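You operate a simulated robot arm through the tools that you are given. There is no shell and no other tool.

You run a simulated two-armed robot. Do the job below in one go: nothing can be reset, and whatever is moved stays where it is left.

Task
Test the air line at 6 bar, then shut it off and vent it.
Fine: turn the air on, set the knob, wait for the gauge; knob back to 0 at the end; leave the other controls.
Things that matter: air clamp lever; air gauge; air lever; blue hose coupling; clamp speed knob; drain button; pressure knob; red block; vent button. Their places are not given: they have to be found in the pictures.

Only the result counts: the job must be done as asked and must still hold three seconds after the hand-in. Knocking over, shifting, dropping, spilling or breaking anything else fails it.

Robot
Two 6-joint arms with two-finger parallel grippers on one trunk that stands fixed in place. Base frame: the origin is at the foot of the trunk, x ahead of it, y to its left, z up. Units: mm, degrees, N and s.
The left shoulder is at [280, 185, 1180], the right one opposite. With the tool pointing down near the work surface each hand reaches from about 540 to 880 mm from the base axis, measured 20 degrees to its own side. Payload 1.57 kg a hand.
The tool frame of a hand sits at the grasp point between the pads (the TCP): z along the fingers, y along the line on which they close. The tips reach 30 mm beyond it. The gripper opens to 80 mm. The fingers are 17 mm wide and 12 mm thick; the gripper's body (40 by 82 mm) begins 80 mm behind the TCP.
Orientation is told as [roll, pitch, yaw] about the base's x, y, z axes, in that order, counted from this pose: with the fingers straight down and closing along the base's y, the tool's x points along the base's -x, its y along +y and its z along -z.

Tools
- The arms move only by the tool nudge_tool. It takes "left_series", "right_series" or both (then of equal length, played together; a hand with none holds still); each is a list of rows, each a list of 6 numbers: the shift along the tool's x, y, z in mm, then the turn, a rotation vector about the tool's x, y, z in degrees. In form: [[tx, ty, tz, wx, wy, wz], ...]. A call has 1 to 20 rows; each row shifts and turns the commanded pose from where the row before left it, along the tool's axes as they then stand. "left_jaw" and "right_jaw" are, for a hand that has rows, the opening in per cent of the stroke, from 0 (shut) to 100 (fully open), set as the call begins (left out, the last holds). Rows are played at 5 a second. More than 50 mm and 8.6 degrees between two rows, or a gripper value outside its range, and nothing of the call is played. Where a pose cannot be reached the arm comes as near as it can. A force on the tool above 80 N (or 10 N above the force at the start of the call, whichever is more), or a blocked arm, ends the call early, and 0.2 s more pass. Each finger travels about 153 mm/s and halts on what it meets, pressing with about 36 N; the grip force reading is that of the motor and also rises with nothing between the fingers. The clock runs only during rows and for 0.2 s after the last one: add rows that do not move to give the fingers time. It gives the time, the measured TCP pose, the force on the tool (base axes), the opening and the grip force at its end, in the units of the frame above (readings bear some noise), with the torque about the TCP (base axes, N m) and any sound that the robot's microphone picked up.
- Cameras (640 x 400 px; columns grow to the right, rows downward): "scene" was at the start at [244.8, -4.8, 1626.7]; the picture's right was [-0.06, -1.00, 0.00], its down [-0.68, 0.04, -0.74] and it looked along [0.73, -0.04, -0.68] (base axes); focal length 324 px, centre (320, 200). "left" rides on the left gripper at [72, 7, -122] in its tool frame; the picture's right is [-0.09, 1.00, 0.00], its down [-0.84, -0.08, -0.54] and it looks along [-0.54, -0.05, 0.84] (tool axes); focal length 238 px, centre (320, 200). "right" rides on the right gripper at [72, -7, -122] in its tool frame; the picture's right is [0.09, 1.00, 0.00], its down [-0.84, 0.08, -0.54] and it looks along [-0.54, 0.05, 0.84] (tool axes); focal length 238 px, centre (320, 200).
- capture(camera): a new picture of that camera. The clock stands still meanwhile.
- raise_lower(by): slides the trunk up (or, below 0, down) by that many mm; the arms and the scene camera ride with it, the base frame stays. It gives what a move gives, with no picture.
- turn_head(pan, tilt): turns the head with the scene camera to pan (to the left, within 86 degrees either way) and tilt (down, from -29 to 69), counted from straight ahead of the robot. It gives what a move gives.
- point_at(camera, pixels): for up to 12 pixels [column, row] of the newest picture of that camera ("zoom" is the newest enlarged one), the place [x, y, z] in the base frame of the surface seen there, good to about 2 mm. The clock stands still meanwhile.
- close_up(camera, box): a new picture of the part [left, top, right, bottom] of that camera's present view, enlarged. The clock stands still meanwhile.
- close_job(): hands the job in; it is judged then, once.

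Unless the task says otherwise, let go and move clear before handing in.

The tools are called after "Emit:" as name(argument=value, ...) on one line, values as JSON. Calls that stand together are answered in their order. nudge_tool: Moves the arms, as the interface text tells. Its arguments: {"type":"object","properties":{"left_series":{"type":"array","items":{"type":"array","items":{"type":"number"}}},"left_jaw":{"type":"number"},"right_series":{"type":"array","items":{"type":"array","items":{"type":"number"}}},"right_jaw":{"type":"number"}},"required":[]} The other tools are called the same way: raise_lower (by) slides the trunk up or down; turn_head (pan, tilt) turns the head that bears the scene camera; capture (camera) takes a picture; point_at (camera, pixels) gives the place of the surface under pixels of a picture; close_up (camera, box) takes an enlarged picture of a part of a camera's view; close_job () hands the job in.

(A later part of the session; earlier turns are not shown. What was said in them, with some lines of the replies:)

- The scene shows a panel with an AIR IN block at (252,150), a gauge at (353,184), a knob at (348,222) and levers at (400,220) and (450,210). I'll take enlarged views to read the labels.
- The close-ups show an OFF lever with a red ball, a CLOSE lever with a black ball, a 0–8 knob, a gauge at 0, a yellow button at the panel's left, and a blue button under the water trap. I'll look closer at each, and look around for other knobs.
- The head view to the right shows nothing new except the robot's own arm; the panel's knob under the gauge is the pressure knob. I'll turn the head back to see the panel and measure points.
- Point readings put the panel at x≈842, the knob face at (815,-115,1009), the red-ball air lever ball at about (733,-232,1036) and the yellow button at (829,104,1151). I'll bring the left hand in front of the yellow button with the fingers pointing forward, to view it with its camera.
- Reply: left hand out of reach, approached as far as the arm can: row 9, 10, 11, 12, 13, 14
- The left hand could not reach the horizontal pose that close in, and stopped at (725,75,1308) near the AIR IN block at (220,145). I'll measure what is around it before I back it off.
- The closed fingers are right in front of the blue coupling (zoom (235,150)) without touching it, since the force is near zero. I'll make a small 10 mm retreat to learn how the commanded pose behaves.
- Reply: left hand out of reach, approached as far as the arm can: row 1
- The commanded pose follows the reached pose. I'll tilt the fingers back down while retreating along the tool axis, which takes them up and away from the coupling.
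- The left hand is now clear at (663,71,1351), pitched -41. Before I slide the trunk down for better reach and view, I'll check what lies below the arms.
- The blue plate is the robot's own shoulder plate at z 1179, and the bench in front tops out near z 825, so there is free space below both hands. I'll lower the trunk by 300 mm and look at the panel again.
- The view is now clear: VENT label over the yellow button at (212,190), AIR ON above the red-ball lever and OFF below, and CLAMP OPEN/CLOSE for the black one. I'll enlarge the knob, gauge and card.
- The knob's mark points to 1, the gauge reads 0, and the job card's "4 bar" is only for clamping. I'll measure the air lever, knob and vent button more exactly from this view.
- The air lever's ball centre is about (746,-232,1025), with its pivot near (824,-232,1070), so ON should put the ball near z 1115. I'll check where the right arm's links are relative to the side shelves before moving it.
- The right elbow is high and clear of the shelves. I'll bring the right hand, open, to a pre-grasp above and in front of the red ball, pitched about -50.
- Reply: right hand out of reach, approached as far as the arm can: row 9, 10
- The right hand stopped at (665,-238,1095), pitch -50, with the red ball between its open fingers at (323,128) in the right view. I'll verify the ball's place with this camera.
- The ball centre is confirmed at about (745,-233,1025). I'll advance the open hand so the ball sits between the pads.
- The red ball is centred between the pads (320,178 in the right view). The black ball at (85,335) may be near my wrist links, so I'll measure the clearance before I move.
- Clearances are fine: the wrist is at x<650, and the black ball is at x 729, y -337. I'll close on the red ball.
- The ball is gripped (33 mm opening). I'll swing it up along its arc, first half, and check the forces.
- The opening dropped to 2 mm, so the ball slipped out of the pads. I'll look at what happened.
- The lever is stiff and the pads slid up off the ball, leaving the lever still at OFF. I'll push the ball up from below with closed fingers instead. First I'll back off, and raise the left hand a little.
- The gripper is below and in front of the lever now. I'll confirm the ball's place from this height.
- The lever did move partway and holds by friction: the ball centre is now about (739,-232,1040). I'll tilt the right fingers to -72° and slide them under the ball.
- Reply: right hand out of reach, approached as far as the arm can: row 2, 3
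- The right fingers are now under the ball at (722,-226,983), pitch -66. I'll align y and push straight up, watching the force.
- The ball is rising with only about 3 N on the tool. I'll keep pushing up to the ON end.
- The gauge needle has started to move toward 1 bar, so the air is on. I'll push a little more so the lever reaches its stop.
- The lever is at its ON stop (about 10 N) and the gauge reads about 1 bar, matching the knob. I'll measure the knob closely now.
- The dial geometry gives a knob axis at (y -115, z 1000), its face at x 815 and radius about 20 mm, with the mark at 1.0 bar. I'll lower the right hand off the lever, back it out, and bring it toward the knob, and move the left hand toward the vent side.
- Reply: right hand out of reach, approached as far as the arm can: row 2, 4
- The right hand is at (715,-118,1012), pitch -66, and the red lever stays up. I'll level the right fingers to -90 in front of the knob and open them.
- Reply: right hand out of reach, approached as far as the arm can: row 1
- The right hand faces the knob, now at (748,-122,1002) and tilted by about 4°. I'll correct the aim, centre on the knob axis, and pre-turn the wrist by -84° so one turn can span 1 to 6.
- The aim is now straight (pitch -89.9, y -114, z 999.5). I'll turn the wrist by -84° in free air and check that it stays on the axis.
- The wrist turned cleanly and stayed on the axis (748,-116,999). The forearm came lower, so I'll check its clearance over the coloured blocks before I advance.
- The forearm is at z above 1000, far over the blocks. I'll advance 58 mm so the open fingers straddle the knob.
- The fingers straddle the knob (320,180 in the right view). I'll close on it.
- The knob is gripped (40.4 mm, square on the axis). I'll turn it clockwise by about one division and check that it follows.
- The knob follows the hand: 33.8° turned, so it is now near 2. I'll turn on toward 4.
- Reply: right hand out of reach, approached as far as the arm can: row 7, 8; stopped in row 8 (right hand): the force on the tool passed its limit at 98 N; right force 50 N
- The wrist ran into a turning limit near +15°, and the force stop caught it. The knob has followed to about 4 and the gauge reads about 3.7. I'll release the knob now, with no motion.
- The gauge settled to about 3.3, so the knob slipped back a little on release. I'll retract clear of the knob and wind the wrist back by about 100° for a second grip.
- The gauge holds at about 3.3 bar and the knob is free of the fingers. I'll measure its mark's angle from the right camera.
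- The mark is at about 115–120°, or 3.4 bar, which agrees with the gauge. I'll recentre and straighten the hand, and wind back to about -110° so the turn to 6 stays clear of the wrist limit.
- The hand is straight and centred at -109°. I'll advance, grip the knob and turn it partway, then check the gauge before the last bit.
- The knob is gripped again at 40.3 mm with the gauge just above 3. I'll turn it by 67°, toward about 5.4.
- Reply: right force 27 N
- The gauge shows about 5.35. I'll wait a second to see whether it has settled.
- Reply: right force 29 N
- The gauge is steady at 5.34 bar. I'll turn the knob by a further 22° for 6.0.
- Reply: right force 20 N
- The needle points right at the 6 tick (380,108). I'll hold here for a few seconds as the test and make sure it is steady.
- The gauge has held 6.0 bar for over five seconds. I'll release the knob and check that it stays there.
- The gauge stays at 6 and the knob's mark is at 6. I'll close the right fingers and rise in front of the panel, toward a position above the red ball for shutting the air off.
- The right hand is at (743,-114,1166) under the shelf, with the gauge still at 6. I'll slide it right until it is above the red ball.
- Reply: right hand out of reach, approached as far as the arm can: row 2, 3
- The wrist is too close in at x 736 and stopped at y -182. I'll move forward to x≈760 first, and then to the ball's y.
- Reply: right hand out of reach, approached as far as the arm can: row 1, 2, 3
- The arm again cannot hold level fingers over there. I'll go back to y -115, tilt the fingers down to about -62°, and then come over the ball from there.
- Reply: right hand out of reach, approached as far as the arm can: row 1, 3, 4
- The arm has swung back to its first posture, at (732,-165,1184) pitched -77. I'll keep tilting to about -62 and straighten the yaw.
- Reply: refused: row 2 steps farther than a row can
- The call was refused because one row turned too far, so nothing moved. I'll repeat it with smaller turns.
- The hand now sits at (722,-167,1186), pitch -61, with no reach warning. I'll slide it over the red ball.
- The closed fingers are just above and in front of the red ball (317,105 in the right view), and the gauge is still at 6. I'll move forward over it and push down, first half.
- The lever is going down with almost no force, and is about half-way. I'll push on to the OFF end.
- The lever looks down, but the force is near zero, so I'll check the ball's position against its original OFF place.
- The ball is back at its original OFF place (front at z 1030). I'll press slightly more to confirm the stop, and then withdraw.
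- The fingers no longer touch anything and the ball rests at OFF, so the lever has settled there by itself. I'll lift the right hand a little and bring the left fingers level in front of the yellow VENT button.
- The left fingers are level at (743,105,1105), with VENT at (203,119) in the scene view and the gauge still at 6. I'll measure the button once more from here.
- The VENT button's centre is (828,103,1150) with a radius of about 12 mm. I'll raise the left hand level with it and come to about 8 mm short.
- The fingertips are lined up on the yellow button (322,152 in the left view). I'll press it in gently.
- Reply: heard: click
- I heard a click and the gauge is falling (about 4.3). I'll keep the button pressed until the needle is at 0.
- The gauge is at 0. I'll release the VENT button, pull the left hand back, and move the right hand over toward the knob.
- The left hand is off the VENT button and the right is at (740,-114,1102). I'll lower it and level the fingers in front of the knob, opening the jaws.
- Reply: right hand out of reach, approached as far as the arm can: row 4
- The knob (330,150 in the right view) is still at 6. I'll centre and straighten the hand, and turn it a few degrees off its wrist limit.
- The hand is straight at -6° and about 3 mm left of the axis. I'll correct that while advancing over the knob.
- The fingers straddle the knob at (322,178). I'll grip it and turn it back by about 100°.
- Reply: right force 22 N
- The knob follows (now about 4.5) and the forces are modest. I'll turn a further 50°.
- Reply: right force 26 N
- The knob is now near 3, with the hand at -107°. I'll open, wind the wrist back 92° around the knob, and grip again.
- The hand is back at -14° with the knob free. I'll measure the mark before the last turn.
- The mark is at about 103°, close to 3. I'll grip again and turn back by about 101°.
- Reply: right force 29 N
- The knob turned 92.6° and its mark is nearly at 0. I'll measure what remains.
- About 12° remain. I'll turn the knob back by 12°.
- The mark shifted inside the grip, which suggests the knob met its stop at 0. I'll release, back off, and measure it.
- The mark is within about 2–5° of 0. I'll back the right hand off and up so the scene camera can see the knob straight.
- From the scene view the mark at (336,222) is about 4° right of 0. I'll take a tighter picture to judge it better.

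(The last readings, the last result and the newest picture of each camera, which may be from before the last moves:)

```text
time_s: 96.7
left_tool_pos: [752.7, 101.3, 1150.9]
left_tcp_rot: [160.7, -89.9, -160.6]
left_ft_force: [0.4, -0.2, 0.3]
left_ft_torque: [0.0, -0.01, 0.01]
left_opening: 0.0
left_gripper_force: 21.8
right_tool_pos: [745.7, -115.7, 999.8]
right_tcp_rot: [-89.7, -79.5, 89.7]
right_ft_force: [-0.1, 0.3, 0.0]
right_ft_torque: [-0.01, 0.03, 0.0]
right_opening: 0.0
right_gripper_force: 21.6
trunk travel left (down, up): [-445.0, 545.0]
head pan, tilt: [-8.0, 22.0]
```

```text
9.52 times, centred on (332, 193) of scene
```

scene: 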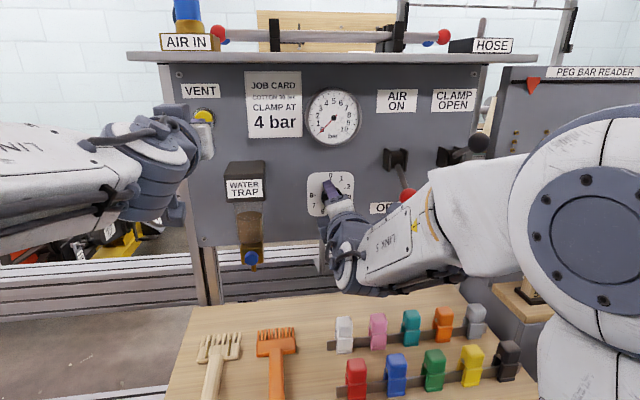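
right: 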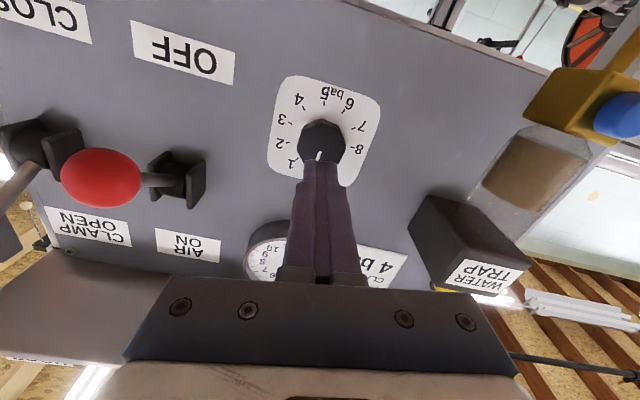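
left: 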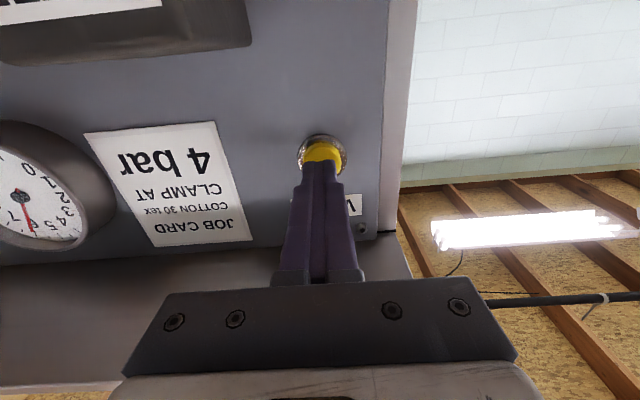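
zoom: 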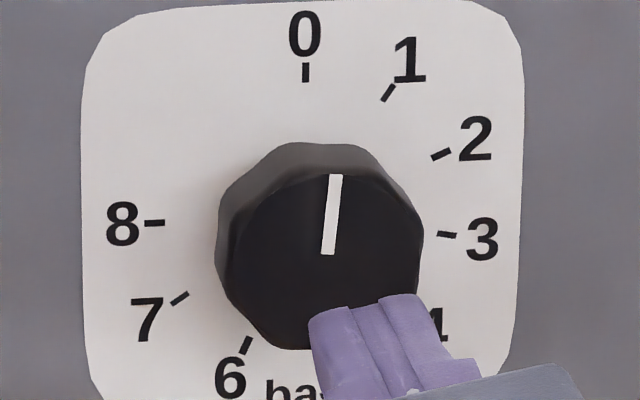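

Emit:
point_at(camera="zoom", pixels=[[336, 178], [328, 251], [332, 215], [306, 72], [388, 92], [441, 154], [447, 235], [155, 222], [180, 299], [247, 345]])

```text
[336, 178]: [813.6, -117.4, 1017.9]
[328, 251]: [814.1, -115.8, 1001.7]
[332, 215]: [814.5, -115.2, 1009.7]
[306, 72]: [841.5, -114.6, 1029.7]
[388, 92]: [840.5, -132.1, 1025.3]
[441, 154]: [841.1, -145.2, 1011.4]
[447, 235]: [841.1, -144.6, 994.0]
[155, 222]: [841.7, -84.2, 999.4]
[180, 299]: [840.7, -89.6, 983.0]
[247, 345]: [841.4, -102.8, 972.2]
```

The mark reads about 5° (0.15 bar) past 0. I'll grip once more and trim it back.

Emit:
nudge_tool(right_series=[[0, 0, 0, 0, 0, -7.4], [0, 0, 0, 0, 0, -7.4], [0, 0, 0, 0, 0, -7.4], [0, 0, 0, 0, 0, -7.4], [0, 0, 20, 0, 0, 0], [0, 0, 20, 0, 0, 0], [0, 0, 20, 0, 0, 0], [0, 0, 0, 0, 0, 0]], right_jaw=100)

Emit:
close_up(camera="right", box=[240, 90, 400, 230])

```text
time_s: 98.5
left_tool_pos: [753.0, 101.9, 1151.1]
left_tcp_rot: [159.8, -90.0, -159.7]
left_ft_force: [-0.2, 0.7, -0.2]
left_ft_torque: [0.0, -0.01, -0.01]
left_opening: 0.0
left_gripper_force: 21.3
right_tool_pos: [805.8, -116.1, 999.2]
right_tcp_rot: [-89.9, -49.8, 90.0]
right_ft_force: [-0.7, -0.5, 1.0]
right_ft_torque: [-0.01, 0.0, 0.04]
right_opening: 79.9
right_gripper_force: 0.2
trunk travel left (down, up): [-445.0, 545.0]
head pan, tilt: [-8.0, 22.0]
```

```text
2.86 times, centred on (320, 160) of right
```

zoom: 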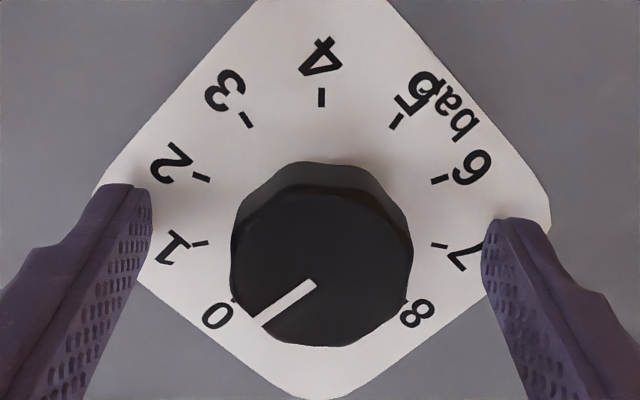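

The fingers straddle the knob again at -40°. I'll close and turn by -6°.

Emit:
nudge_tool(right_series=[[0, 0, 0, 0, 0, 0], [0, 0, 0, 0, 0, 0], [0, 0, 0, 0, 0, 0]], right_jaw=0)

Emit:
close_up(camera="right", box=[240, 90, 400, 230])

Emit:
nudge_tool(right_series=[[0, 0, 0, 0, 0, -3], [0, 0, 0, 0, 0, -3], [0, 0, 0, 0, 0, 0], [0, 0, 0, 0, 0, 0]])

Emit:
close_up(camera="right", box=[240, 90, 400, 230])

```text
time_s: 99.3
left_tool_pos: [751.4, 101.6, 1150.8]
left_tcp_rot: [155.6, -90.0, -155.6]
left_ft_force: [-1.1, 0.2, -0.1]
left_ft_torque: [-0.01, -0.02, -0.05]
left_opening: 0.0
left_gripper_force: 20.9
right_tool_pos: [805.8, -115.3, 999.3]
right_tcp_rot: [-89.9, -49.8, 90.0]
right_ft_force: [4.7, 0.5, -0.4]
right_ft_torque: [0.0, 0.06, -0.12]
right_opening: 40.3
right_gripper_force: 44.9
trunk travel left (down, up): [-445.0, 545.0]
head pan, tilt: [-8.0, 22.0]
```

```text
2.86 times, centred on (320, 160) of right
```

zoom: 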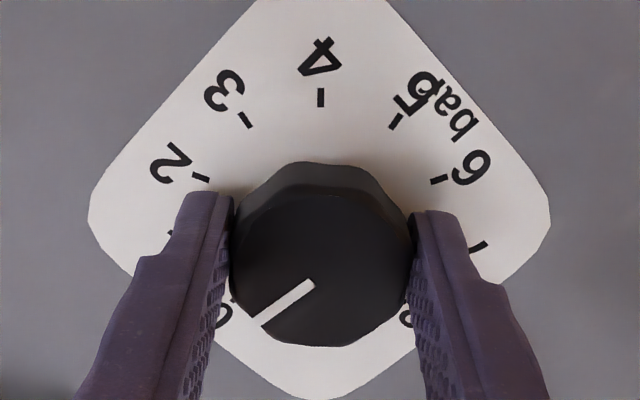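

```text
time_s: 100.3
left_tool_pos: [751.6, 101.0, 1150.0]
left_tcp_rot: [156.4, -90.0, -156.3]
left_ft_force: [0.5, -0.7, -0.2]
left_ft_torque: [-0.02, 0.0, 0.01]
left_opening: 0.0
left_gripper_force: 21.4
right_tool_pos: [805.2, -116.3, 999.3]
right_tcp_rot: [-89.7, -43.7, 89.7]
right_ft_force: [4.2, 3.0, -4.7]
right_ft_torque: [0.52, 0.34, -0.45]
right_opening: 40.4
right_gripper_force: 44.5
trunk travel left (down, up): [-445.0, 545.0]
head pan, tilt: [-8.0, 22.0]
```

```text
2.86 times, centred on (320, 160) of right
```

zoom: 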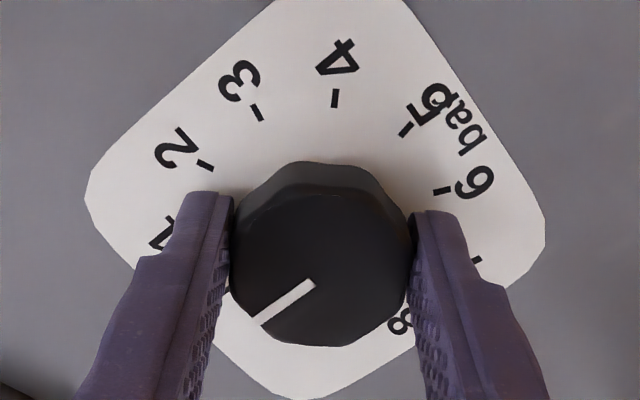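

The torque rose to 0.5 N·m and the grip slipped, so the knob is against its end stop at 0. I'll release, back away, and look again.

Emit:
nudge_tool(right_series=[[0, 0, 0, 0, 0, 0], [0, 0, 0, 0, 0, 0], [0, 0, -20, 0, 0, 0], [0, 0, -20, 0, 0, 0], [0, 0, -20, 0, 0, 8], [0, 0, 0, 0, 0, 8], [0, 0, 0, 0, 0, 8], [0, 0, 0, 0, 0, 8], [0, 0, 0, 0, 0, 0]], right_jaw=100)

Emit:
close_up(camera="scene", box=[310, 172, 354, 214])

Emit:
close_up(camera="right", box=[250, 60, 410, 200])

```text
time_s: 102.3
left_tool_pos: [751.0, 101.3, 1150.2]
left_tcp_rot: [160.3, -90.0, -160.2]
left_ft_force: [0.0, 1.1, 0.4]
left_ft_torque: [-0.02, 0.0, -0.02]
left_opening: 0.2
left_gripper_force: 21.2
right_tool_pos: [746.5, -116.0, 1000.8]
right_tcp_rot: [-89.7, -75.7, 89.8]
right_ft_force: [-0.1, -0.2, -0.8]
right_ft_torque: [0.0, 0.01, 0.02]
right_opening: 80.1
right_gripper_force: 0.0
trunk travel left (down, up): [-445.0, 545.0]
head pan, tilt: [-8.0, 22.0]
```

```text
9.52 times, centred on (332, 193) of scene
```

zoom: 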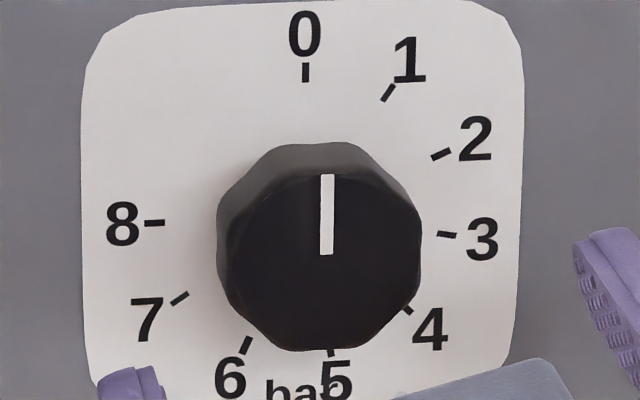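

```text
2.86 times, centred on (330, 130) of right
```

zoom: 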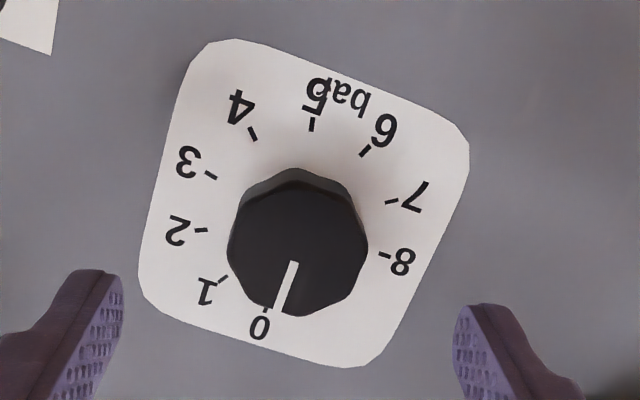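

The mark now points straight at 0 (327,215) and both hands are clear of the controls. I'll take a last look over the whole panel.

Emit:
capture(camera="scene")

Emit:
close_up(camera="scene", box=[170, 50, 500, 250])

Emit:
close_up(camera="scene", box=[300, 80, 364, 150])

Emit:
capture(camera="left")

```text
taken
```

scene: 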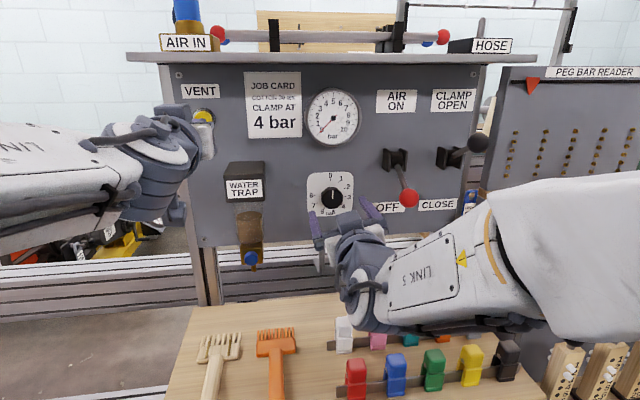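

```text
1.94 times, centred on (335, 150) of scene
```

zoom: 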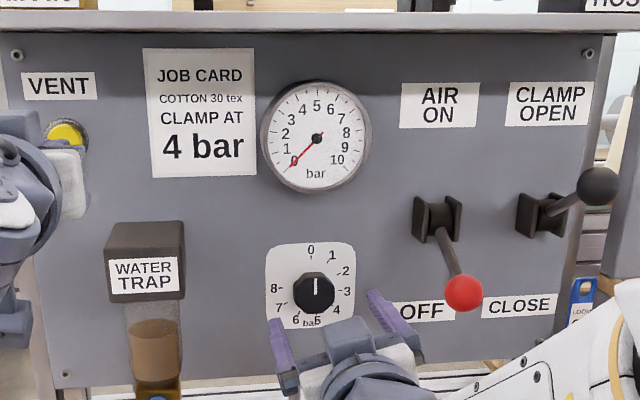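

```text
5.71 times, centred on (332, 115) of scene
```

zoom: 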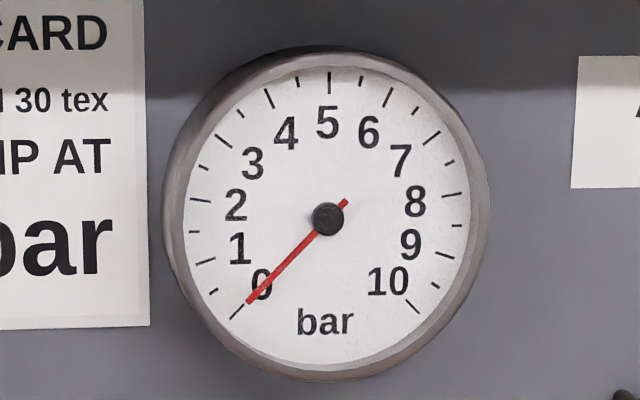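

```text
taken
```

left: 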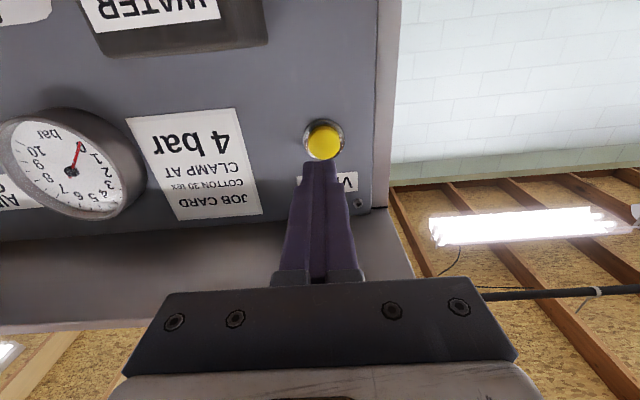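

Everything reads as wanted: gauge at 0, air lever at OFF, knob at 0, VENT button released, clamp lever and drain button untouched, and both hands clear. I'm handing the job in.

Emit:
close_job()

```text
The job is handed in.
```

The air line was tested at 6 bar, then shut off and vented. The job is handed in, but I haven't seen the verdict.

- **Test:** I turned the air on and set the knob. The gauge reached 6.0 bar and stayed there for about 15 seconds, until I pressed VENT.
- **Shut-off and vent:** I put the air lever back to OFF, then held VENT until the gauge read 0. It was still at 0 in the last picture, after the button was released.
- **Knob:** It is back at 0, against its end stop.
- **Other controls:** I never touched the clamp lever or the drain button, and nothing else looked moved in the last pictures. I never found the clamp speed knob in any picture.

There were two slips on the way, neither with lasting effect:
- **Air lever:** My first grip on its ball slid off partway, so I pushed it up to ON from below instead.
- **Knob:** Near 4 bar my wrist reached its turning limit and the force stop cut in. The knob slipped back to about 3.3 bar, so I gripped it again and finished the turn.

Both hands ended clear of the controls, with nothing held.
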